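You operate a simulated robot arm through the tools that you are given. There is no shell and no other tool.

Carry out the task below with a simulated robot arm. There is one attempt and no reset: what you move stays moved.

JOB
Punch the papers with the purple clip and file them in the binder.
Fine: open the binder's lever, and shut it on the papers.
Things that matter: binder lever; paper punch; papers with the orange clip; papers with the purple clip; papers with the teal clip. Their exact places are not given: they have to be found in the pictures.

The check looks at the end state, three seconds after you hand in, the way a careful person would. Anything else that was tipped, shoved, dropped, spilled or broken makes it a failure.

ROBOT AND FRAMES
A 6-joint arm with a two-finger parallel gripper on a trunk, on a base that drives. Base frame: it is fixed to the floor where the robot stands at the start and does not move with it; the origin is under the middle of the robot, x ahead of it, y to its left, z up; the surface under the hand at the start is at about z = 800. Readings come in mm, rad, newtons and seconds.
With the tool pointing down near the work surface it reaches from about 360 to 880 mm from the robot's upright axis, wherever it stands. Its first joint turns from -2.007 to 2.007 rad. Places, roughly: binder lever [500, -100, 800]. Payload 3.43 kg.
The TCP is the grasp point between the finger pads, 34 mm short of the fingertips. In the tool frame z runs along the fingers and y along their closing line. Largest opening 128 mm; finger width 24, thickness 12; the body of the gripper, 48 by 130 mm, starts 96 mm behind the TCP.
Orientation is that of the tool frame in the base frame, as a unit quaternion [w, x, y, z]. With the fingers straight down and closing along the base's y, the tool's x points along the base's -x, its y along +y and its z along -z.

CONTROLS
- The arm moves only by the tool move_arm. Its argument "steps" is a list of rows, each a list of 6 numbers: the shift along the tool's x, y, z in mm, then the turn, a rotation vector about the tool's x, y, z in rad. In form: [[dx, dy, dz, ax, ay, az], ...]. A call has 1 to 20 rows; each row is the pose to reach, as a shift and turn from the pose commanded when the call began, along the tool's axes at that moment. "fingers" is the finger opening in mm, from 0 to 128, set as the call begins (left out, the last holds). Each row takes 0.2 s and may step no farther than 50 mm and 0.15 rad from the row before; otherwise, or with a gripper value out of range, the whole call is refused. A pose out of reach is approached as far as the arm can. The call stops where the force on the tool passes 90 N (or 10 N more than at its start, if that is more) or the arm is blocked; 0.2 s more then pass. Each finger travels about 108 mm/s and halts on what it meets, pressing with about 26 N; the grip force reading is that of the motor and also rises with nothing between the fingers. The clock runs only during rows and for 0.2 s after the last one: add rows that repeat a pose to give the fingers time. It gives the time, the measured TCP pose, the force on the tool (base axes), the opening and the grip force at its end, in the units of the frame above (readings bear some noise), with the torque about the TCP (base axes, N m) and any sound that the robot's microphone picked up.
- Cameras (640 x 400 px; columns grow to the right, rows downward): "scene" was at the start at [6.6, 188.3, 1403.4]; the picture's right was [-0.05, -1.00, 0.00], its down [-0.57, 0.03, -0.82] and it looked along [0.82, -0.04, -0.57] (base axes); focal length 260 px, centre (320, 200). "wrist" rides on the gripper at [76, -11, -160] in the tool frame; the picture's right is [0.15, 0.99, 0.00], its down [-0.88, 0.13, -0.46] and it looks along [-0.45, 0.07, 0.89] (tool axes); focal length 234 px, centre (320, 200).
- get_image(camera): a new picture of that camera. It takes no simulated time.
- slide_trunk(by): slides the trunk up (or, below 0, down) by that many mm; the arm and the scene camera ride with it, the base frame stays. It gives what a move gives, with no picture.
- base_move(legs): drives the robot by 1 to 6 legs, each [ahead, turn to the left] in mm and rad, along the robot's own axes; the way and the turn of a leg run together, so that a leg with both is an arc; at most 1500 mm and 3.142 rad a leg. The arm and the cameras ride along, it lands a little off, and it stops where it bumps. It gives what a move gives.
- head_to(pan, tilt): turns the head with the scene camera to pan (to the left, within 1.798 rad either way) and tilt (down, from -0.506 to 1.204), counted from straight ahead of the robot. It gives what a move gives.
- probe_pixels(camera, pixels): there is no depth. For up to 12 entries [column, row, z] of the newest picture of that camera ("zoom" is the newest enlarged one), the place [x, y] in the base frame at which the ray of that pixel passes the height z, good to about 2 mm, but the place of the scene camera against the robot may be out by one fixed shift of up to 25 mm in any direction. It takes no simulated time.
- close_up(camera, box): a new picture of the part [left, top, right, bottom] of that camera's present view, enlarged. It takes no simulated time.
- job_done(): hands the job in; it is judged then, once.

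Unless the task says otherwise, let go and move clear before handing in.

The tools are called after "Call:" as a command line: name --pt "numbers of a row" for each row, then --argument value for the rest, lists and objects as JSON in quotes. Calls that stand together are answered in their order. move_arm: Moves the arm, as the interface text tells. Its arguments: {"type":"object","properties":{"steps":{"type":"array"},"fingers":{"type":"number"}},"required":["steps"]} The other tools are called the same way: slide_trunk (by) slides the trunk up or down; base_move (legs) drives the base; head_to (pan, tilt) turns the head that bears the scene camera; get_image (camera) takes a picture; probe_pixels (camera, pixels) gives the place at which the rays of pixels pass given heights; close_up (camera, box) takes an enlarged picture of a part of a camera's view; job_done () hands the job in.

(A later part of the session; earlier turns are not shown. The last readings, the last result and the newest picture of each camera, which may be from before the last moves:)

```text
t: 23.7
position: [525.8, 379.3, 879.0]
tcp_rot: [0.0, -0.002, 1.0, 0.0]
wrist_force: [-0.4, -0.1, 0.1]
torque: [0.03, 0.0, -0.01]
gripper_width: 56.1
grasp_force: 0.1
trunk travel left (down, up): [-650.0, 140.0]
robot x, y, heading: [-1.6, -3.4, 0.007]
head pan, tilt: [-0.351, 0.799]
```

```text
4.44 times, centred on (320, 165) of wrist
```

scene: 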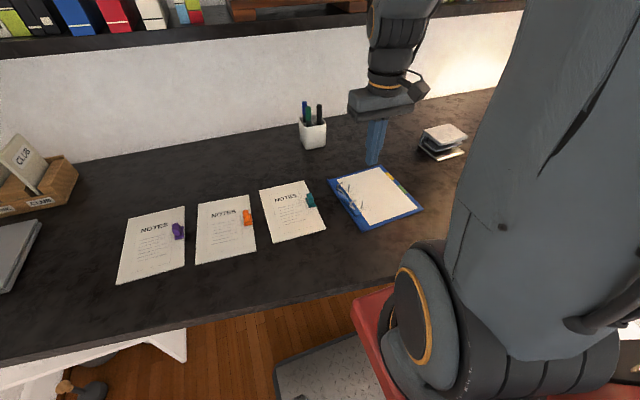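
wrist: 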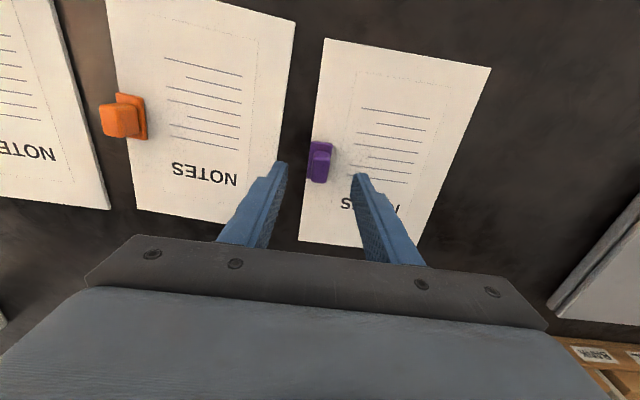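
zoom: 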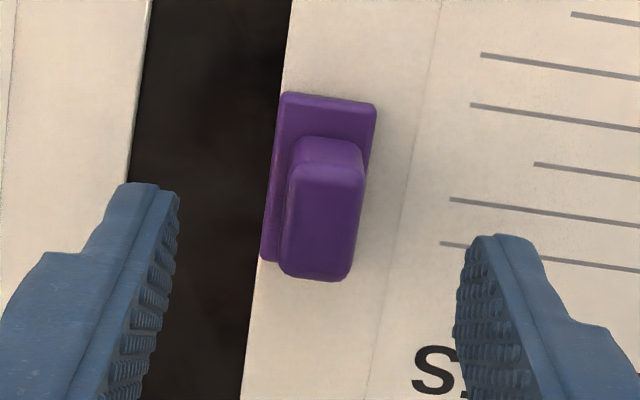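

Call:
probe_pixels --camera "zoom" --pixels '[[290, 168, 815], [290, 168, 825], [290, 168, 835], [362, 176, 825], [283, 272, 825], [283, 272, 835], [348, 278, 815], [348, 278, 825], [348, 278, 835], [282, 94, 808], [376, 105, 808], [262, 260, 808]]'

```text
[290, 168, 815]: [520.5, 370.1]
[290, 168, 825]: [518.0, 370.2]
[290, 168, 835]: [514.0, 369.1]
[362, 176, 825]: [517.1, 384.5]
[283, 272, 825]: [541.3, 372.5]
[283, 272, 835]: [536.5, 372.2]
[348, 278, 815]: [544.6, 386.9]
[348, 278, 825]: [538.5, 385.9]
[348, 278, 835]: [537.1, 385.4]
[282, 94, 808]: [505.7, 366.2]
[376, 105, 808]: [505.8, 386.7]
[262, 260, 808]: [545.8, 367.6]
```

Call:
move_arm --pt "0 0 12 0 0 0" --pt "0 0 22 0 0 0" --pt "0 0 28 0 0 0"

Call:
close_up --camera "wrist" --box '[260, 120, 380, 210]'

Call:
head_to --pan 0.5 --tilt 0.75

Call:
get_image --camera "scene"

```text
t: 24.5
position: [526.1, 378.2, 851.4]
tcp_rot: [0.0, -0.002, 1.0, -0.001]
wrist_force: [0.4, -1.0, -0.2]
torque: [-0.04, 0.0, 0.01]
gripper_width: 56.2
grasp_force: 0.1
trunk travel left (down, up): [-650.0, 140.0]
robot x, y, heading: [0.4, 0.7, 0.003]
head pan, tilt: [-0.351, 0.799]
```

```text
4.44 times, centred on (320, 165) of wrist
```

zoom: 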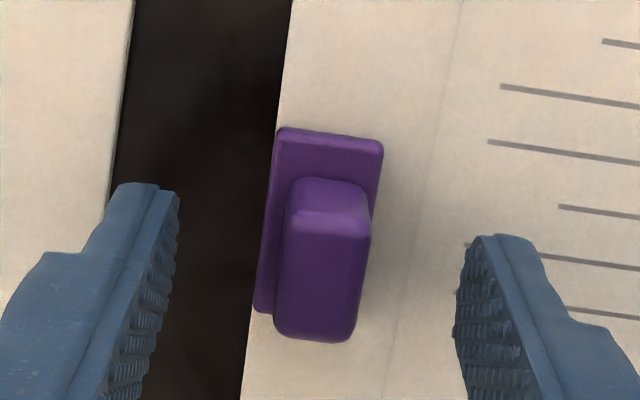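

```text
t: 25.6
position: [527.6, 378.7, 850.8]
tcp_rot: [0.0, -0.002, 1.0, 0.0]
wrist_force: [0.0, -0.2, -0.7]
torque: [-0.01, 0.0, 0.03]
gripper_width: 56.2
grasp_force: 0.0
trunk travel left (down, up): [-650.0, 140.0]
robot x, y, heading: [-2.7, -0.2, -0.001]
head pan, tilt: [0.499, 0.75]
```

```text
taken
```

scene: 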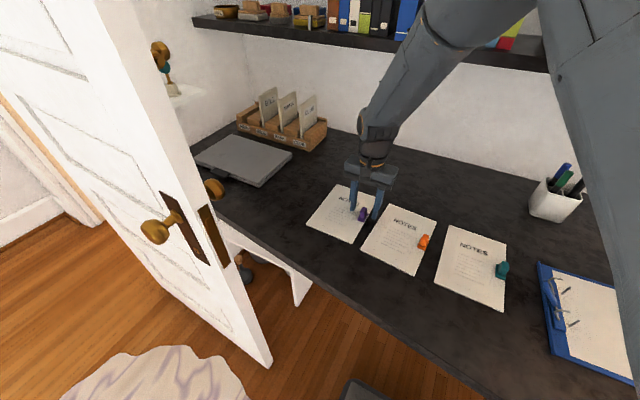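

Fingers straddle the clip with tips at about z 817. Closing.

Call:
move_arm --pt "0 0 0 0 0 0" --pt "0 0 0 0 0 0" --pt "0 0 0 0 0 0" --fingers 0

Call:
close_up --camera "wrist" --box '[240, 100, 400, 220]'

Call:
close_up --camera "scene" --box '[290, 130, 450, 260]'

```text
t: 26.4
position: [527.3, 379.1, 851.6]
tcp_rot: [0.0, -0.001, 1.0, -0.001]
wrist_force: [0.8, -1.1, 0.3]
torque: [-0.05, 0.05, -0.01]
gripper_width: 15.3
grasp_force: 25.4
trunk travel left (down, up): [-650.0, 140.0]
robot x, y, heading: [2.5, -0.1, 0.003]
head pan, tilt: [0.499, 0.75]
```

```text
3.33 times, centred on (320, 160) of wrist
```

zoom: 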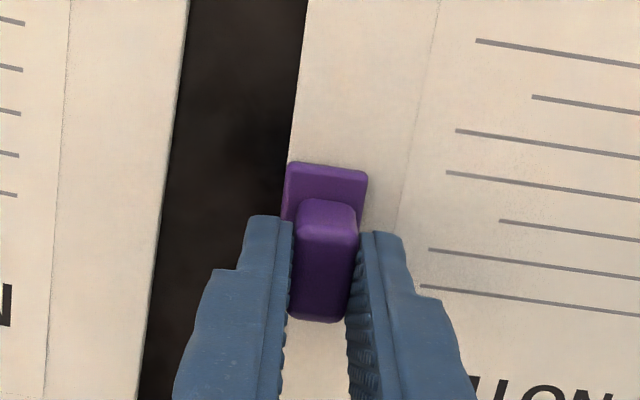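

```text
3.08 times, centred on (370, 195) of scene
```

zoom: 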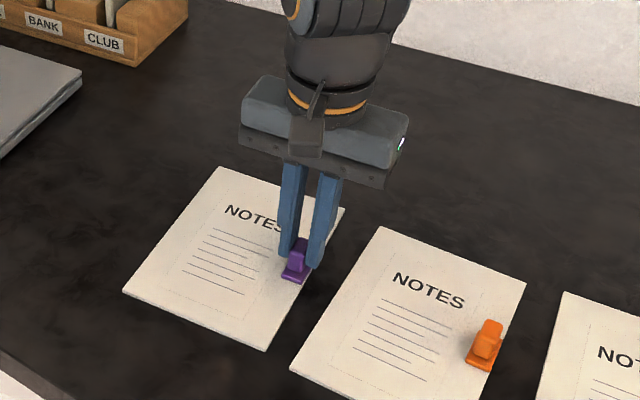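

Gripped with 15.3 mm opening. I'll lift straight up slowly.

Call:
move_arm --pt "0 0 -5 0 0 0" --pt "0 0 -15 0 0 0" --pt "0 0 -30 0 0 0" --pt "0 0 -50 0 0 0" --pt "0 0 -80 0 0 0" --pt "0 0 -110 0 0 0" --pt "0 0 -140 0 0 0"

Call:
get_image --camera "wrist"

Call:
get_image --camera "scene"

```text
t: 28.1
position: [527.0, 378.6, 992.2]
tcp_rot: [-0.002, -0.002, 1.0, 0.0]
wrist_force: [1.0, 0.3, 0.5]
torque: [0.0, 0.04, -0.01]
gripper_width: 0.1
grasp_force: 25.6
trunk travel left (down, up): [-650.0, 140.0]
robot x, y, heading: [-1.7, 1.8, 0.005]
head pan, tilt: [0.499, 0.75]
```

```text
taken
```

wrist: 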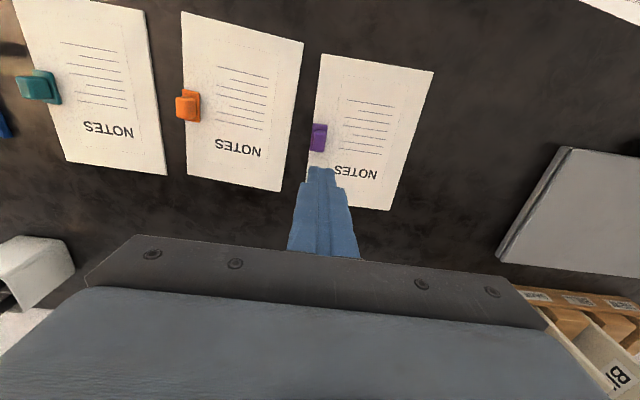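

```text
taken
```

scene: 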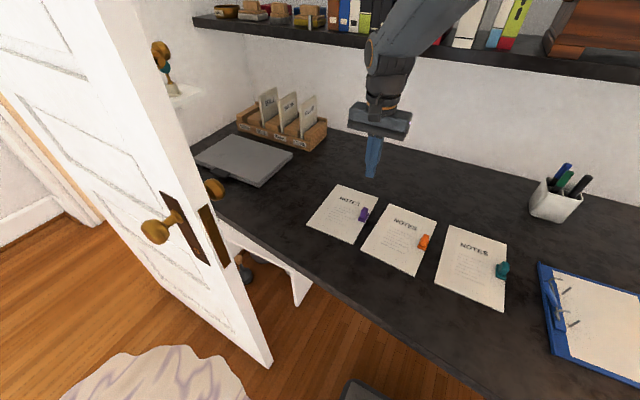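

The grip slipped off (fingers closed to 0), the papers look unmoved at wrist (365,130). The grip was too shallow; I'll go down again deeper.

Call:
move_arm --pt "0 0 -5 0 0 0" --pt "0 0 35 0 0 0" --pt "0 0 70 0 0 0" --fingers 56

Call:
get_image --camera "wrist"

Call:
close_up --camera "wrist" --box '[240, 80, 400, 200]'

```text
t: 28.9
position: [527.4, 378.9, 922.3]
tcp_rot: [0.0, -0.002, 1.0, 0.0]
wrist_force: [-0.2, 0.0, 0.4]
torque: [-0.03, 0.0, -0.01]
gripper_width: 56.0
grasp_force: 0.0
trunk travel left (down, up): [-650.0, 140.0]
robot x, y, heading: [2.1, 0.2, 0.005]
head pan, tilt: [0.499, 0.75]
```

```text
taken
```

wrist: 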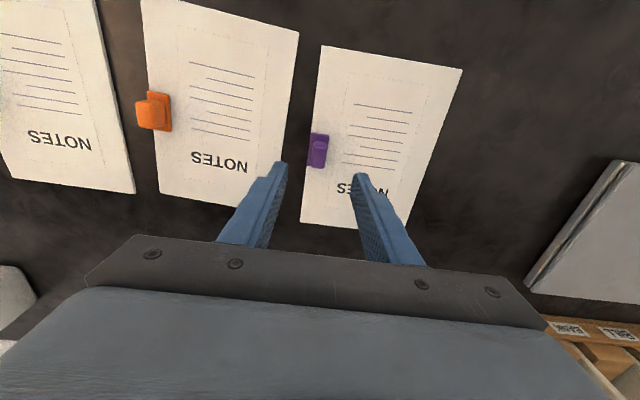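

```text
3.33 times, centred on (320, 140) of wrist
```

zoom: 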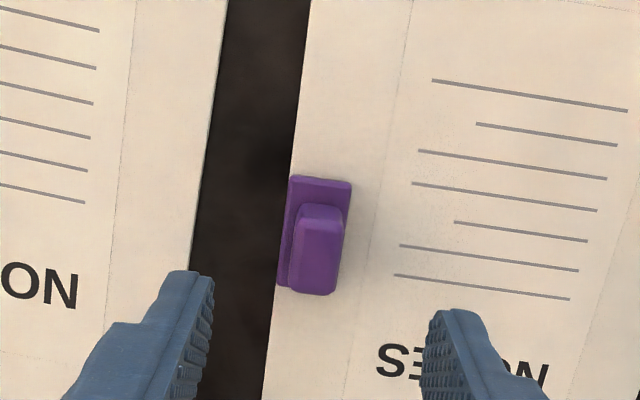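

Call:
probe_pixels --camera "zoom" --pixels '[[290, 176, 808], [352, 182, 808], [279, 284, 808], [319, 250, 830], [296, 222, 830], [340, 230, 830], [290, 290, 830], [334, 294, 830]]'

Call:
move_arm --pt "0 0 30 0 0 0" --pt "0 0 55 0 0 0" --pt "0 0 68 0 0 0" --pt "0 0 74 0 0 0"

Call:
close_up --camera "wrist" --box '[240, 100, 400, 220]'

Call:
close_up --camera "scene" --box '[330, 160, 410, 220]'

```text
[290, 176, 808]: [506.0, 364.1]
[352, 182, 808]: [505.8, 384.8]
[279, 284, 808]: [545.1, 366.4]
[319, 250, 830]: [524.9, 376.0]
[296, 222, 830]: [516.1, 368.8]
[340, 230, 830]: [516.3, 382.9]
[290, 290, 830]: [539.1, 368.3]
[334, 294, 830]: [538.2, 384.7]
```

```text
t: 29.9
position: [527.1, 379.3, 847.3]
tcp_rot: [0.0, -0.002, 1.0, 0.0]
wrist_force: [-0.3, 0.5, -0.5]
torque: [0.03, -0.03, 0.0]
gripper_width: 56.0
grasp_force: 0.0
trunk travel left (down, up): [-650.0, 140.0]
robot x, y, heading: [-3.6, 2.5, 0.006]
head pan, tilt: [0.499, 0.75]
```

```text
3.33 times, centred on (320, 160) of wrist
```

zoom: 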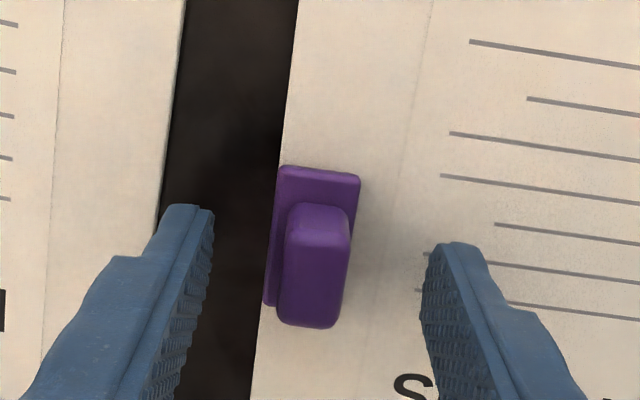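

```text
6.67 times, centred on (370, 190) of scene
```

zoom: 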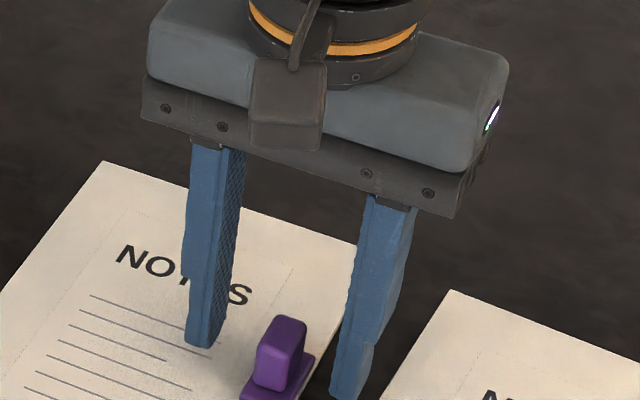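

Call:
move_arm --pt "1 -1.5 1.5 0 0 0" --pt "1 -1.5 2.5 0 0 0" --fingers 24

Call:
move_arm --pt "0 0 0 0 0 0" --pt "0 0 0 0 0 0" --pt "0 0 0 0 0 0" --fingers 0

Call:
move_arm --pt "0 0 -2 0 0 0" --pt "0 0 -4 0 0 0" --pt "0 0 -6 0 0 0" --pt "0 0 -8 0 0 0"

Call:
close_up --camera "wrist" --box '[240, 100, 400, 220]'

Call:
close_up --camera "scene" --box '[300, 160, 460, 260]'

```text
t: 30.4
position: [526.2, 377.7, 846.5]
tcp_rot: [0.0, -0.001, 1.0, 0.001]
wrist_force: [0.5, 0.2, 0.0]
torque: [0.03, 0.03, 0.0]
gripper_width: 24.0
grasp_force: 0.0
trunk travel left (down, up): [-650.0, 140.0]
robot x, y, heading: [-0.6, 0.7, 0.003]
head pan, tilt: [0.499, 0.75]
```

```text
t: 31.2
position: [526.4, 377.9, 846.0]
tcp_rot: [0.0, -0.001, 1.0, 0.0]
wrist_force: [0.6, -1.0, -0.7]
torque: [-0.07, -0.02, 0.0]
gripper_width: 15.5
grasp_force: 26.2
trunk travel left (down, up): [-650.0, 140.0]
robot x, y, heading: [-0.8, -0.1, 0.003]
head pan, tilt: [0.499, 0.75]
```

```text
t: 32.2
position: [526.5, 377.6, 853.4]
tcp_rot: [0.001, -0.002, 1.0, 0.001]
wrist_force: [0.2, -0.5, -0.2]
torque: [-0.04, 0.02, -0.03]
gripper_width: 15.6
grasp_force: 26.1
trunk travel left (down, up): [-650.0, 140.0]
robot x, y, heading: [-2.1, 2.9, 0.003]
head pan, tilt: [0.499, 0.75]
```

```text
3.33 times, centred on (320, 160) of wrist
```

zoom: 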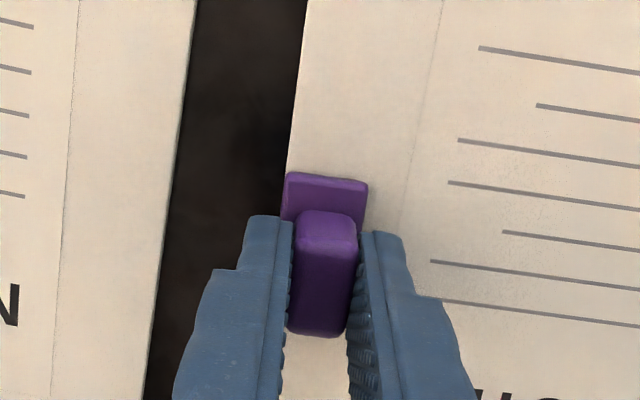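

```text
4.00 times, centred on (380, 210) of scene
```

zoom: 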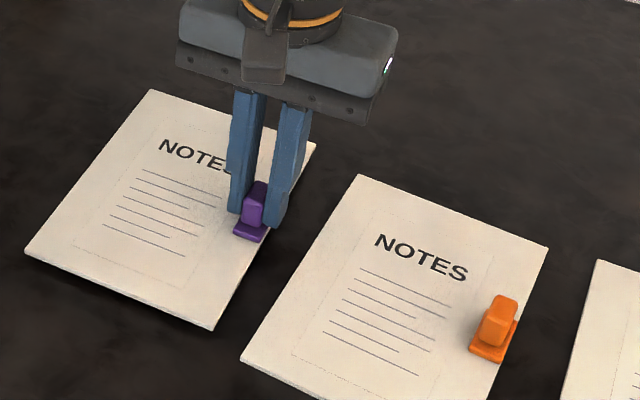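

Call:
move_arm --pt "0 0 -3 0 0 0" --pt "0 0 -6 0 0 0" --pt "0 0 -10 0 0 0" --pt "0 0 -15 0 0 0" --pt "0 0 -20 0 0 0"

Call:
close_up --camera "wrist" --box '[240, 100, 400, 220]'

Call:
close_up --camera "scene" --box '[300, 160, 460, 260]'

```text
t: 33.5
position: [526.1, 378.0, 874.0]
tcp_rot: [-0.001, -0.002, 1.0, 0.0]
wrist_force: [-0.2, 0.1, -1.4]
torque: [-0.1, 0.0, 0.0]
gripper_width: 15.4
grasp_force: 25.9
trunk travel left (down, up): [-650.0, 140.0]
robot x, y, heading: [-0.7, 2.1, -0.0]
head pan, tilt: [0.499, 0.75]
```

```text
3.33 times, centred on (320, 160) of wrist
```

zoom: 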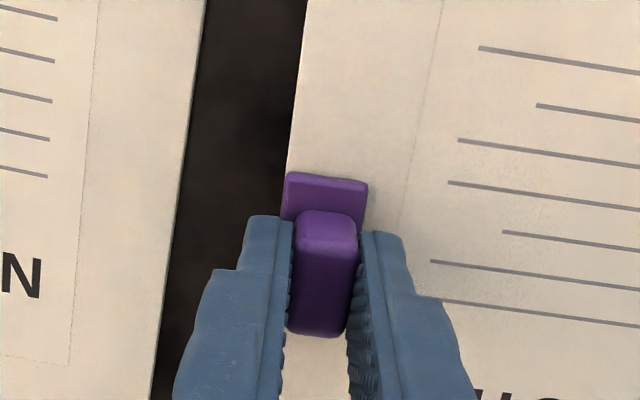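

```text
4.00 times, centred on (380, 210) of scene
```

zoom: 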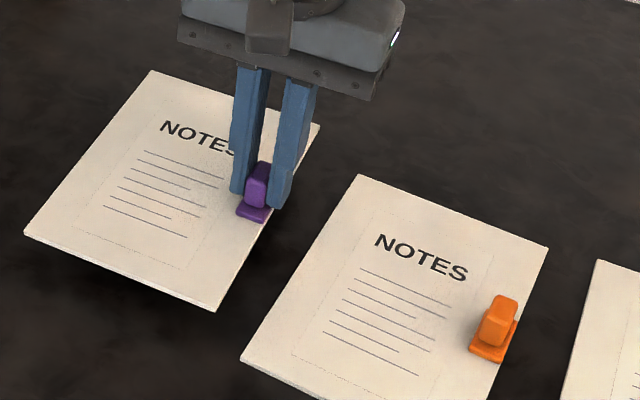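

The papers are held level, weighing ~1.5 N. I'll raise, then carry them right while turning −90° so their left edge faces +x toward the punch mouth.

Call:
move_arm --pt "0 0 -10 0 0 0" --pt "0 0 -25 0 0 0" --pt "0 0 -45 0 0 0" --pt "0 0 -65 0 0 0" --pt "0 0 -85 0 0 0" --pt "0 0 -95 0 0 0" --pt "0 0 -100 0 0 0"

Call:
move_arm --pt "5 -10 0 0 0 0.05" --pt "10 -30 0 0 0 0.12" --pt "15 -55 0 0 0 0.2" --pt "20 -80 0 0 0 0.28" --pt "25 -105 0 0 0 0.36" --pt "30 -130 0 0 0 0.44" --pt "35 -155 0 0 0 0.52" --pt "40 -180 0 0 0 0.6" --pt "45 -205 0 0 0 0.68" --pt "50 -230 0 0 0 0.76" --pt "55 -255 0 0 0 0.84" --pt "60 -280 0 0 0 0.92" --pt "65 -305 0 0 0 1.0" --pt "70 -330 0 0 0 1.08" --pt "75 -355 0 0 0 1.16" --pt "80 -380 0 0 0 1.24" --pt "85 -405 0 0 0 1.32" --pt "90 -430 0 0 0 1.4" --pt "95 -455 0 0 0 1.48" --pt "100 -475 0 0 0 1.5708"

Call:
get_image --camera "wrist"

Call:
head_to --pan -0.35 --tilt 0.7

Call:
get_image --camera "scene"

```text
t: 35.0
position: [525.6, 377.0, 972.7]
tcp_rot: [0.0, -0.001, 1.0, 0.001]
wrist_force: [-0.3, 0.9, -1.7]
torque: [-0.03, 0.0, -0.01]
gripper_width: 15.3
grasp_force: 25.3
trunk travel left (down, up): [-650.0, 140.0]
robot x, y, heading: [0.4, 0.4, 0.004]
head pan, tilt: [0.499, 0.75]
```

```text
t: 39.2
position: [427.7, -97.6, 973.6]
tcp_rot: [0.0, 0.706, 0.708, 0.0]
wrist_force: [-1.3, 0.0, -1.2]
torque: [-0.02, 0.09, 0.02]
gripper_width: 15.4
grasp_force: 26.6
trunk travel left (down, up): [-650.0, 140.0]
robot x, y, heading: [0.7, -0.4, 0.005]
head pan, tilt: [0.499, 0.75]
```

```text
taken
```

wrist: 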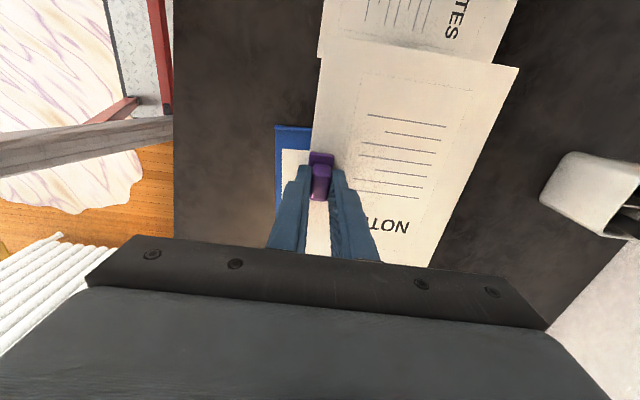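

```text
t: 40.4
position: [427.1, -97.9, 973.1]
tcp_rot: [-0.001, 0.706, 0.709, 0.001]
wrist_force: [-0.8, 0.1, -0.7]
torque: [0.0, 0.1, 0.01]
gripper_width: 15.2
grasp_force: 25.8
trunk travel left (down, up): [-650.0, 140.0]
robot x, y, heading: [-1.5, 1.2, 0.002]
head pan, tilt: [-0.351, 0.7]
```

```text
taken
```

scene: 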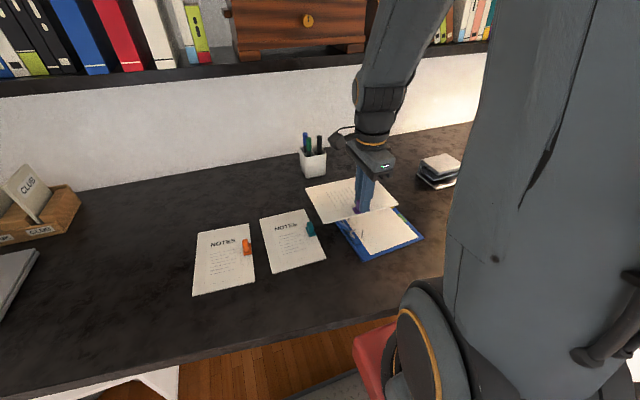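

Turned properly: tool y now points to +x with the papers ahead. Carry on to y ≈ −536, staying short of the punch.

Call:
move_arm --pt "-12 -2 0 0 0 0" --pt "-37 -4 0 0 0 0" --pt "-62 -6 0 0 0 0" --pt "-87 -8 0 0 0 0" --pt "-112 -10 0 0 0 0" --pt "-137 -12 0 0 0 0" --pt "-162 -14 0 0 0 0" --pt "-187 -16 0 0 0 0" --pt "-212 -18 0 0 0 0" --pt "-237 -20 0 0 0 0" --pt "-262 -22 0 0 0 0" --pt "-287 -24 0 0 0 0" --pt "-312 -26 0 0 0 0" --pt "-337 -28 0 0 0 0" --pt "-362 -30 0 0 0 0" --pt "-387 -32 0 0 0 0" --pt "-412 -34 0 0 0 0" --pt "-430 -37 0 0 0 0" --pt "-438 -40 0 0 0 0"

Call:
get_image --camera "wrist"

Call:
get_image --camera "scene"

```text
t: 44.4
position: [388.6, -536.6, 973.8]
tcp_rot: [-0.001, 0.706, 0.708, 0.001]
wrist_force: [-0.5, 0.1, -1.8]
torque: [0.01, 0.06, -0.03]
gripper_width: 15.6
grasp_force: 25.9
trunk travel left (down, up): [-650.0, 140.0]
robot x, y, heading: [0.3, 1.2, 0.004]
head pan, tilt: [-0.351, 0.7]
```

```text
taken
```

wrist: 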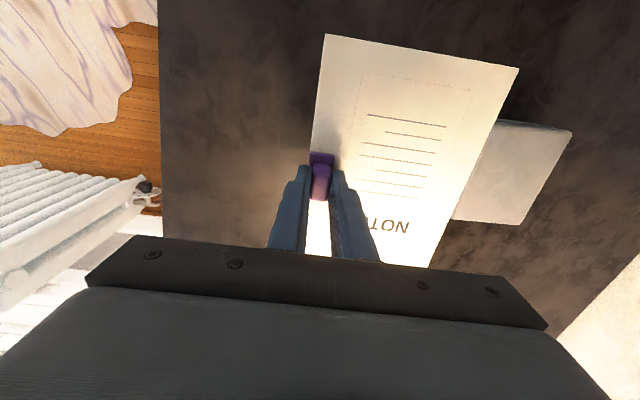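

```text
taken
```

scene: 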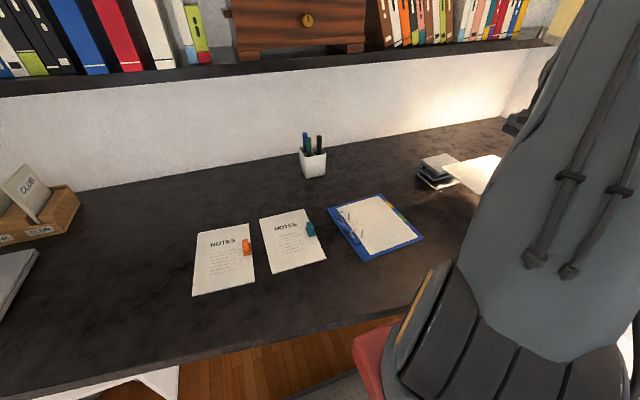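

Call:
close_up --camera "wrist" --box '[420, 90, 600, 250]'

Call:
probe_pixels --camera "wrist" --pixels '[[571, 130, 877], [520, 223, 877], [519, 119, 877], [465, 208, 877], [325, 35, 933], [518, 68, 933], [430, 268, 933]]'

Call:
close_up --camera "scene" --box '[400, 130, 520, 210]'

```text
2.50 times, centred on (510, 170) of wrist
```

zoom: 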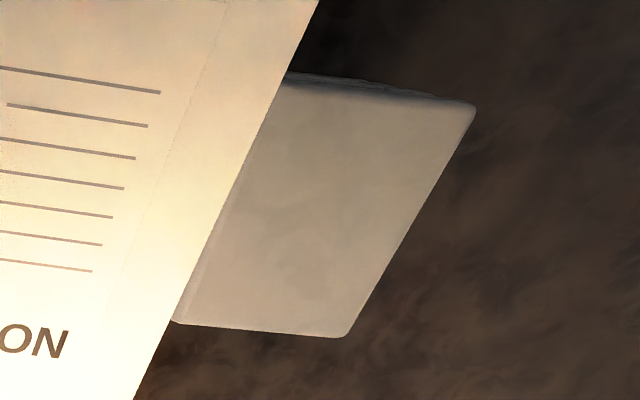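

```text
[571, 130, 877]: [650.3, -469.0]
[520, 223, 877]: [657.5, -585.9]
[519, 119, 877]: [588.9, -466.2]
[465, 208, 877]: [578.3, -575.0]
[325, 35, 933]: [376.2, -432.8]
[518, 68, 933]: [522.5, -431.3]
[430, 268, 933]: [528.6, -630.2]
```

```text
5.00 times, centred on (460, 170) of scene
```

zoom: 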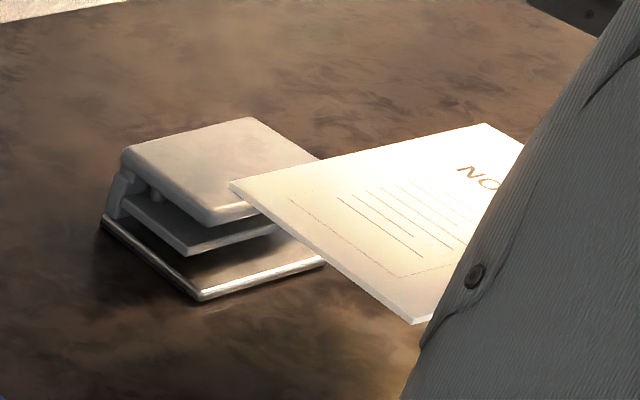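

Call:
probe_pixels --camera "zoom" --pixels '[[317, 2, 930], [136, 398, 930], [464, 135, 875], [372, 290, 875], [190, 324, 877], [335, 337, 877], [310, 76, 865], [440, 97, 865], [240, 185, 877], [185, 300, 877]]'

```text
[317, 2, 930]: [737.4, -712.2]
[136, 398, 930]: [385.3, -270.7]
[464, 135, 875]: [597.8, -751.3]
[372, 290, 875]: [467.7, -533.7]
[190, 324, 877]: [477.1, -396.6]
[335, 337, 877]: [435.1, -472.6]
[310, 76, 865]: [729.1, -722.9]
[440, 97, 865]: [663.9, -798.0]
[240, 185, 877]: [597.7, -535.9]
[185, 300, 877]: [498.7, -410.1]
```

Call:
probe_pixels --camera "wrist" --pixels '[[508.8, 90.8, 930], [436.4, 249.2, 930], [567.6, 144, 877], [530.8, 206, 877], [458, 219.6, 877], [516, 224.8, 877], [506, 120.4, 865], [558, 128.8, 865]]'

```text
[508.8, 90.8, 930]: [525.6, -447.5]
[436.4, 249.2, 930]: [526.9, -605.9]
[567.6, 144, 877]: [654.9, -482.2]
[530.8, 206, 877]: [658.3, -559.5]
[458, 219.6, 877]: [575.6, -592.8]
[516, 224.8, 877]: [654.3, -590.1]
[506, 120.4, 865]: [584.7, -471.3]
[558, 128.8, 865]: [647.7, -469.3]
```

The papers' edge is at x≈526 with yaw ≈ −0.008; the punch is yawed about +0.037 with its centre line near (587,−534). I'll align and lower in front of the mouth to slot height.

Call:
move_arm --pt "-2 0 10 0 0 -0.01" --pt "-4 0 30 0 0 -0.03" --pt "-5.5 0 50 0 0 -0.045" --pt "-5.5 0 70 0 0 -0.045" --pt "-5.5 0 90 0 0 -0.045" --pt "-5.5 0 105 0 0 -0.045" --pt "-5.5 0 111 0 0 -0.045" --pt "-5.5 0 111 0 0 -0.045"

Call:
get_image --camera "wrist"

Call:
close_up --camera "scene" --box '[400, 130, 520, 210]'

```text
t: 46.2
position: [388.3, -542.2, 861.8]
tcp_rot: [0.0, 0.69, 0.724, 0.001]
wrist_force: [0.9, 0.0, -1.2]
torque: [0.0, 0.07, -0.01]
gripper_width: 15.5
grasp_force: 26.3
trunk travel left (down, up): [-650.0, 140.0]
robot x, y, heading: [0.3, 0.7, -0.001]
head pan, tilt: [-0.351, 0.7]
```

```text
taken
```

wrist: 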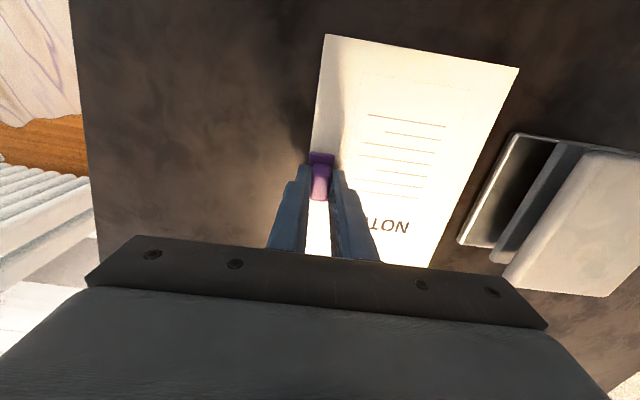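

```text
5.00 times, centred on (460, 170) of scene
```

zoom: 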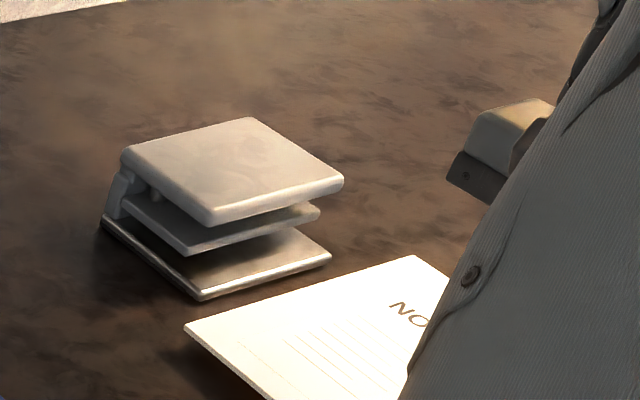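

Call:
close_up --camera "wrist" --box '[420, 100, 640, 310]'

Call:
probe_pixels --camera "wrist" --pixels '[[514, 137, 810], [460, 240, 810], [509, 90, 818], [437, 249, 818], [518, 133, 810], [500, 249, 810], [549, 157, 839], [497, 261, 839]]'

```text
1.90 times, centred on (530, 205) of wrist
```

zoom: 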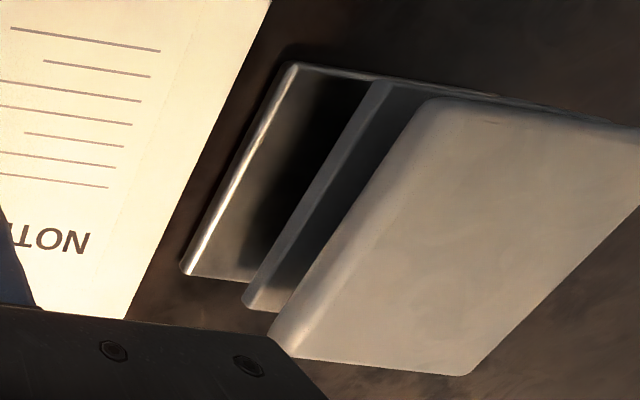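

```text
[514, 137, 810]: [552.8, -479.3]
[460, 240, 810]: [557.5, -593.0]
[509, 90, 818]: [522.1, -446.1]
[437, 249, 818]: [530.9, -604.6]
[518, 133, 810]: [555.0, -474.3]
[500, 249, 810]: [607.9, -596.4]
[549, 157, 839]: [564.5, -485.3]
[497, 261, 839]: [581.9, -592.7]
```

Base front edge (x≈555, slope −0.041) and paper edge (x≈526, slope −0.055) line up. I'll slide the papers into the slot.

Call:
move_arm --pt "0 5 0 0 0 0" --pt "0 15 0 0 0 0" --pt "0 25 0 0 0 0" --pt "0 35 0 0 0 0" --pt "0 42 0 0 0 0" --pt "0 45 0 0 0 0"

Call:
close_up --camera "wrist" --box '[420, 100, 640, 310]'

Call:
close_up --camera "scene" --box '[400, 130, 520, 210]'

```text
t: 47.6
position: [433.4, -539.2, 862.3]
tcp_rot: [0.0, 0.689, 0.725, 0.001]
wrist_force: [0.9, 0.1, -1.7]
torque: [0.01, 0.08, -0.02]
gripper_width: 15.0
grasp_force: 25.8
trunk travel left (down, up): [-650.0, 140.0]
robot x, y, heading: [-4.3, 2.7, 0.001]
head pan, tilt: [-0.351, 0.7]
```

```text
1.90 times, centred on (530, 205) of wrist
```

zoom: 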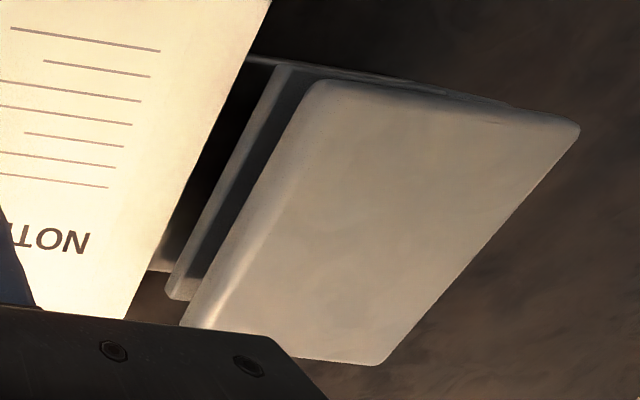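

```text
5.00 times, centred on (460, 170) of scene
```

zoom: 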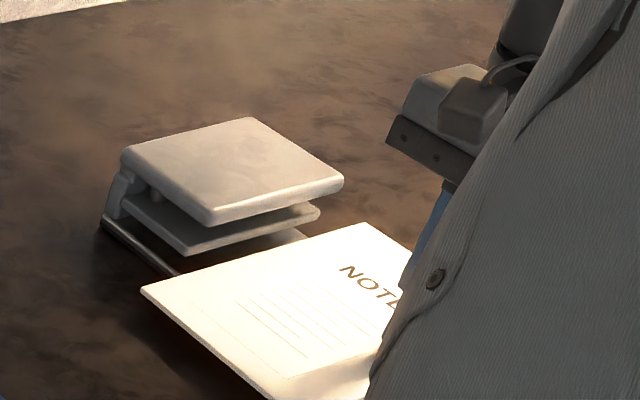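

Call:
move_arm --pt "0 5 0 0 0 0" --pt "0 12 0 0 0 0" --pt "0 18 0 0 0 0" --pt "0 22 0 0 0 0"

Call:
close_up --camera "wrist" --box '[420, 100, 640, 310]'

Call:
close_up --camera "scene" --box '[400, 130, 520, 210]'

```text
t: 48.6
position: [455.2, -539.0, 860.9]
tcp_rot: [0.0, 0.69, 0.723, 0.0]
wrist_force: [-0.2, -0.6, -0.8]
torque: [0.01, 0.11, -0.02]
gripper_width: 15.3
grasp_force: 25.9
trunk travel left (down, up): [-650.0, 140.0]
robot x, y, heading: [3.0, -1.3, 0.003]
head pan, tilt: [-0.351, 0.7]
```

```text
1.90 times, centred on (530, 205) of wrist
```

zoom: 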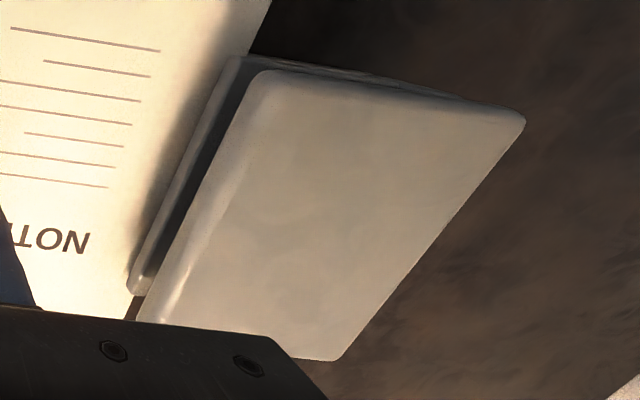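

```text
5.00 times, centred on (460, 170) of scene
```

zoom: 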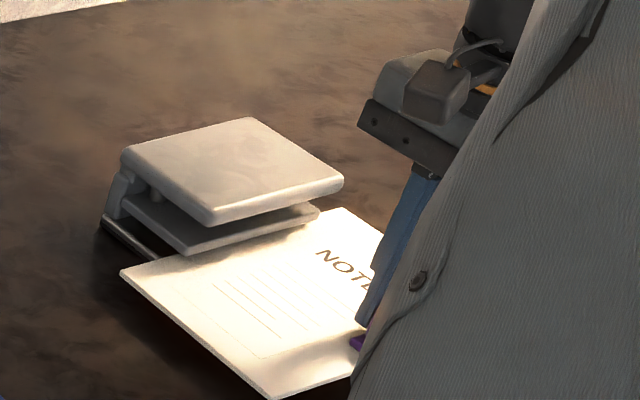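

Call:
move_arm --pt "0 5 0 0 0 0" --pt "0 10 0 0 0 0" --pt "0 15 0 0 0 0" --pt "0 20 0 0 0 0" --pt "0 25 0 0 0 0" --pt "0 28 0 0 0 0"

Call:
close_up --camera "scene" --box '[400, 130, 520, 210]'

```text
t: 50.0
position: [483.2, -536.5, 861.7]
tcp_rot: [-0.001, 0.69, 0.724, 0.001]
wrist_force: [0.3, -0.5, -1.0]
torque: [0.02, 0.04, 0.04]
gripper_width: 15.4
grasp_force: 26.0
trunk travel left (down, up): [-650.0, 140.0]
robot x, y, heading: [1.5, 3.2, 0.003]
head pan, tilt: [-0.351, 0.7]
```

```text
5.00 times, centred on (460, 170) of scene
```

zoom: 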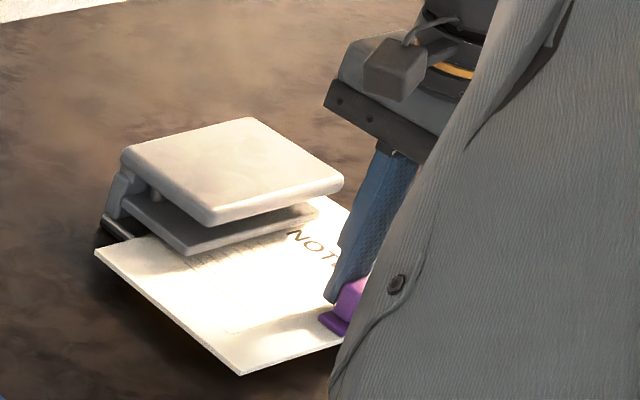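

Call:
move_arm --pt "0 4 0 0 0 0" --pt "0 8 0 0 0 0" --pt "0 11 0 0 0 0"

Call:
move_arm --pt "0 2 0 0 0 0" --pt "0 4 0 0 0 0"

Call:
close_up --camera "scene" --box '[400, 140, 480, 200]'

Call:
get_image --camera "wrist"

```text
t: 50.8
position: [494.9, -537.5, 861.0]
tcp_rot: [0.0, 0.69, 0.724, 0.0]
wrist_force: [-0.1, 0.4, -0.5]
torque: [0.0, 0.07, 0.01]
gripper_width: 15.3
grasp_force: 25.8
trunk travel left (down, up): [-650.0, 140.0]
robot x, y, heading: [0.2, 0.5, 0.007]
head pan, tilt: [-0.351, 0.7]
```

```text
t: 51.4
position: [496.8, -536.6, 862.1]
tcp_rot: [0.0, 0.69, 0.724, 0.001]
wrist_force: [-0.5, 0.4, -0.8]
torque: [0.01, 0.07, -0.02]
gripper_width: 15.3
grasp_force: 26.1
trunk travel left (down, up): [-650.0, 140.0]
robot x, y, heading: [-2.3, -0.4, 0.003]
head pan, tilt: [-0.351, 0.7]
```

```text
6.67 times, centred on (440, 170) of scene
```

zoom: 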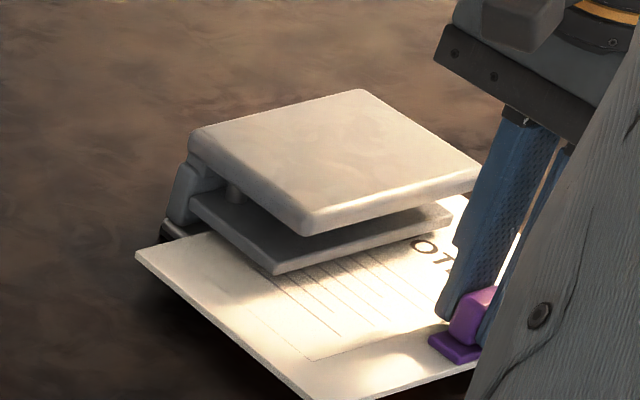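

```text
taken
```

wrist: 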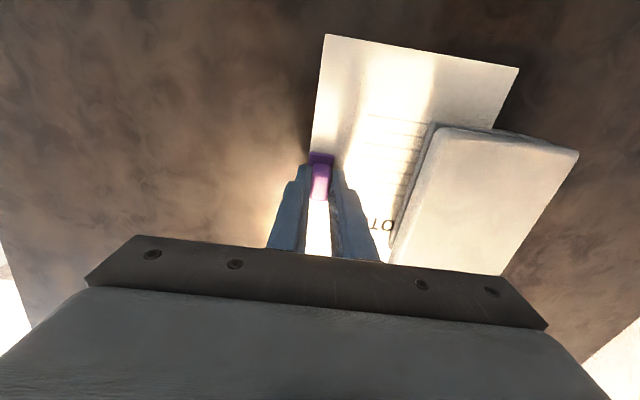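

Call:
move_arm --pt "0 2 0 0 0 0" --pt "0 4 0 0 0 0"

Call:
move_arm --pt "0 2 0 0 0 0" --pt "0 4 0 0 0 0"

Call:
close_up --camera "scene" --box '[400, 140, 480, 200]'

Call:
close_up --camera "wrist" --box '[260, 20, 600, 280]'

```text
t: 52.0
position: [501.6, -538.2, 861.6]
tcp_rot: [-0.001, 0.69, 0.724, 0.0]
wrist_force: [0.6, -0.1, -2.4]
torque: [0.02, 0.03, -0.01]
gripper_width: 15.3
grasp_force: 25.9
trunk travel left (down, up): [-650.0, 140.0]
robot x, y, heading: [1.9, 0.7, 0.001]
head pan, tilt: [-0.351, 0.7]
```

```text
t: 52.6
position: [507.3, -536.4, 861.0]
tcp_rot: [-0.001, 0.69, 0.724, 0.001]
wrist_force: [-0.6, -0.6, -1.0]
torque: [0.02, 0.08, 0.0]
gripper_width: 15.4
grasp_force: 25.6
trunk travel left (down, up): [-650.0, 140.0]
robot x, y, heading: [1.4, 0.6, 0.005]
head pan, tilt: [-0.351, 0.7]
```

```text
6.67 times, centred on (440, 170) of scene
```

zoom: 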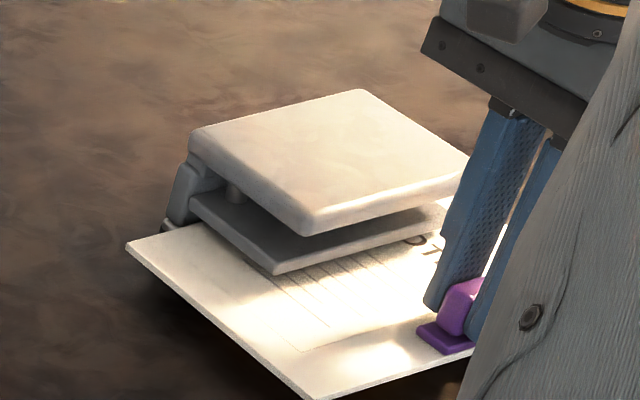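

```text
1.54 times, centred on (430, 150) of wrist
```

zoom: 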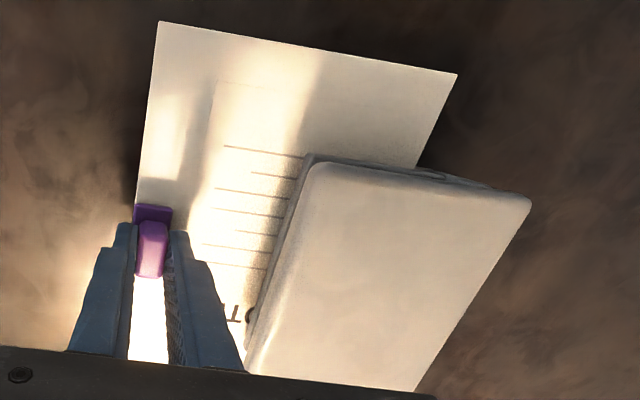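

Call:
move_arm --pt "0 1.5 0 0 0 0" --pt "0 3 0 0 0 0"

Call:
move_arm --pt "0 1.5 0 0 0 0" --pt "0 3 0 0 0 0"

Call:
close_up --camera "scene" --box '[400, 140, 480, 200]'

```text
t: 53.2
position: [510.0, -535.2, 861.4]
tcp_rot: [-0.001, 0.69, 0.724, 0.003]
wrist_force: [0.5, -0.8, -1.7]
torque: [0.0, 0.07, 0.01]
gripper_width: 15.5
grasp_force: 26.1
trunk travel left (down, up): [-650.0, 140.0]
robot x, y, heading: [-0.0, 1.8, 0.004]
head pan, tilt: [-0.351, 0.7]
```

```text
t: 53.8
position: [512.8, -535.8, 862.2]
tcp_rot: [0.0, 0.69, 0.724, 0.0]
wrist_force: [-1.2, -0.3, -1.2]
torque: [-0.03, 0.02, 0.04]
gripper_width: 15.5
grasp_force: 26.0
trunk travel left (down, up): [-650.0, 140.0]
robot x, y, heading: [1.8, -0.2, -0.001]
head pan, tilt: [-0.351, 0.7]
```

```text
6.67 times, centred on (440, 170) of scene
```

zoom: 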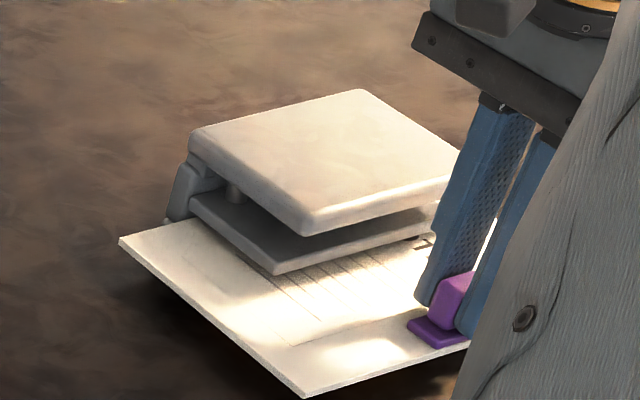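

Call:
move_arm --pt "0 1 0 0 0 0" --pt "0 2 0 0 0 0"

Call:
close_up --camera "scene" --box '[400, 140, 480, 200]'

```text
t: 54.4
position: [513.9, -535.4, 861.8]
tcp_rot: [-0.002, 0.69, 0.723, -0.001]
wrist_force: [-3.8, 2.0, -0.6]
torque: [-0.01, 0.11, 0.0]
gripper_width: 15.3
grasp_force: 25.9
trunk travel left (down, up): [-650.0, 140.0]
robot x, y, heading: [-1.7, 1.1, 0.005]
head pan, tilt: [-0.351, 0.7]
```

```text
6.67 times, centred on (440, 170) of scene
```

zoom: 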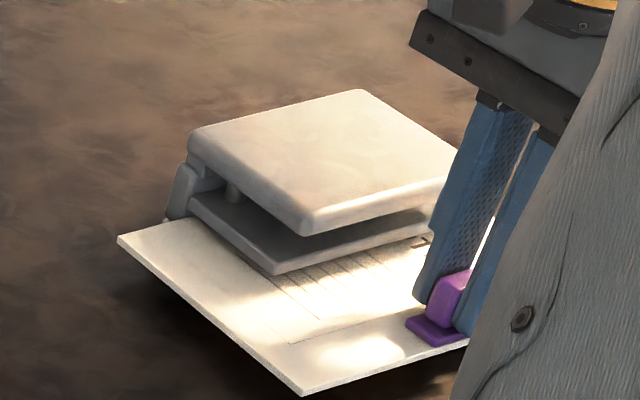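

Force −3.8 N along x: the papers have met the stop (TCP x≈514), and the punch hasn't moved. Now lower gently onto the base plate.

Call:
move_arm --pt "0 -0.3 1.5 0 0 0" --pt "0 -0.3 3 0 0 0" --pt "0 -0.3 4 0 0 0"

Call:
close_up --camera "scene" --box '[400, 140, 480, 200]'

```text
t: 55.2
position: [513.1, -536.3, 859.0]
tcp_rot: [0.001, 0.69, 0.724, 0.0]
wrist_force: [-7.3, 1.6, 4.0]
torque: [-0.2, -0.36, -0.09]
gripper_width: 15.2
grasp_force: 26.3
trunk travel left (down, up): [-650.0, 140.0]
robot x, y, heading: [-1.1, 1.3, 0.0]
head pan, tilt: [-0.351, 0.7]
```

```text
6.67 times, centred on (440, 170) of scene
```

zoom: 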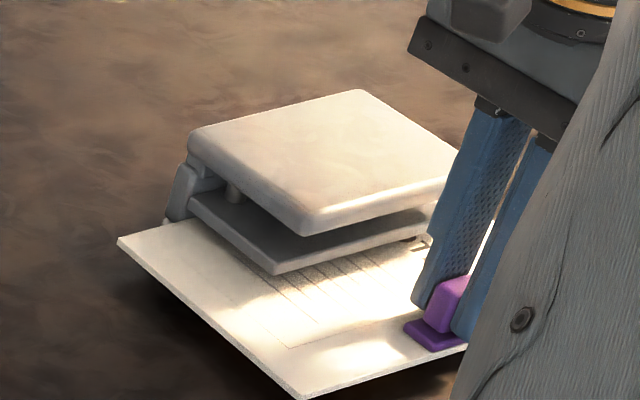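

Resting on the base (Fz +4 N). Relieve a little and open the fingers slightly.

Call:
move_arm --pt "0 -0.5 -1.2 0 0 0" --pt "0 -0.5 -1.2 0 0 0"

Call:
move_arm --pt "0 0 0 0 0 0" --pt "0 0 0 0 0 0" --fingers 30

Call:
get_image --camera "wrist"

Call:
close_up --camera "scene" --box '[400, 140, 480, 200]'

```text
t: 55.8
position: [513.0, -535.6, 859.4]
tcp_rot: [-0.001, 0.69, 0.724, 0.0]
wrist_force: [-1.9, -1.5, 0.7]
torque: [0.0, -0.07, -0.1]
gripper_width: 15.5
grasp_force: 25.7
trunk travel left (down, up): [-650.0, 140.0]
robot x, y, heading: [-5.2, 7.4, 0.007]
head pan, tilt: [-0.351, 0.7]
```

```text
t: 56.4
position: [514.5, -535.7, 859.2]
tcp_rot: [-0.001, 0.689, 0.725, 0.001]
wrist_force: [-0.1, 0.2, 0.2]
torque: [0.0, -0.01, -0.01]
gripper_width: 30.3
grasp_force: 0.2
trunk travel left (down, up): [-650.0, 140.0]
robot x, y, heading: [-5.7, 0.1, 0.001]
head pan, tilt: [-0.351, 0.7]
```

```text
taken
```

wrist: 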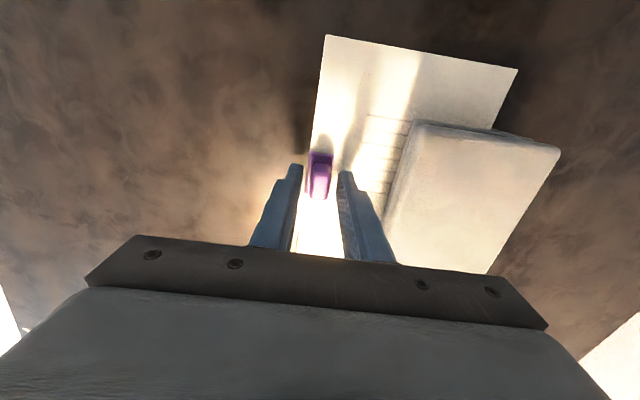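

```text
6.67 times, centred on (440, 170) of scene
```

zoom: 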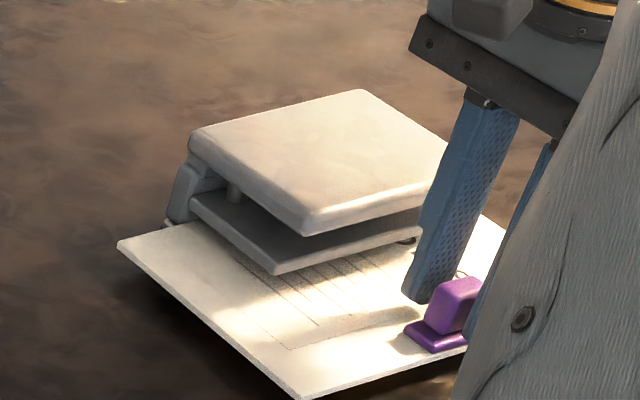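

Released; the papers rest flat in the punch. I'll lift clear, close the fingers and move above the punch's top plate.

Call:
move_arm --pt "0 0 -10 0 0 0" --pt "0 0 -35 0 0 0" --pt "0 0 -70 0 0 0" --pt "0 0 -110 0 0 0"

Call:
move_arm --pt "0 20 0 0 0 0" --pt "0 45 0 0 0 0" --pt "0 70 0 0 0 0" --fingers 0

Call:
get_image --camera "wrist"

Call:
close_up --camera "scene" --box '[400, 120, 520, 200]'

```text
t: 57.4
position: [513.5, -536.8, 969.5]
tcp_rot: [-0.001, 0.691, 0.723, 0.0]
wrist_force: [1.0, 0.4, 0.1]
torque: [0.01, 0.0, 0.02]
gripper_width: 30.1
grasp_force: 0.1
trunk travel left (down, up): [-650.0, 140.0]
robot x, y, heading: [1.4, -1.2, 0.006]
head pan, tilt: [-0.351, 0.7]
```

```text
t: 58.2
position: [583.7, -532.4, 969.7]
tcp_rot: [-0.001, 0.69, 0.724, 0.0]
wrist_force: [0.8, -0.8, -0.1]
torque: [0.01, -0.01, -0.01]
gripper_width: 0.0
grasp_force: 26.0
trunk travel left (down, up): [-650.0, 140.0]
robot x, y, heading: [-0.1, 3.1, 0.002]
head pan, tilt: [-0.351, 0.7]
```

```text
taken
```

wrist: 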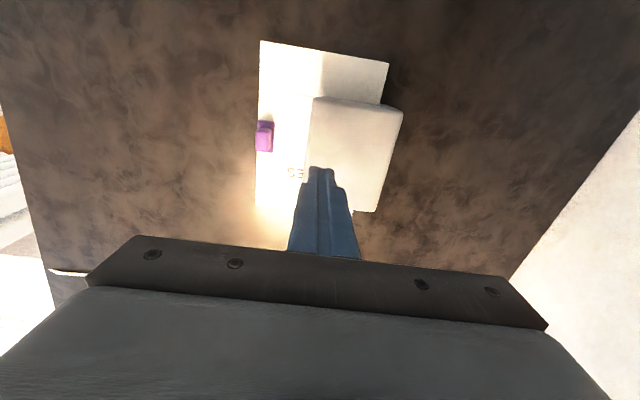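

```text
5.00 times, centred on (460, 160) of scene
```

zoom: 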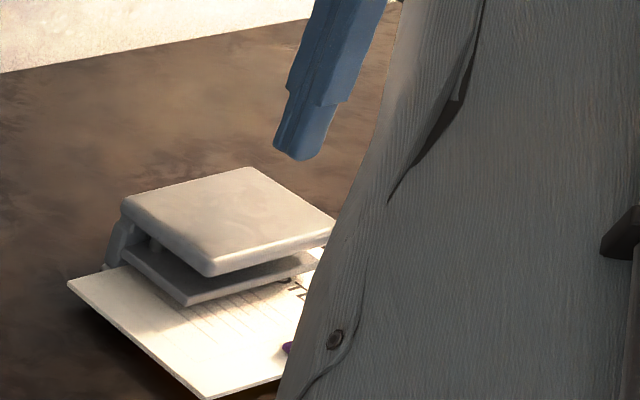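

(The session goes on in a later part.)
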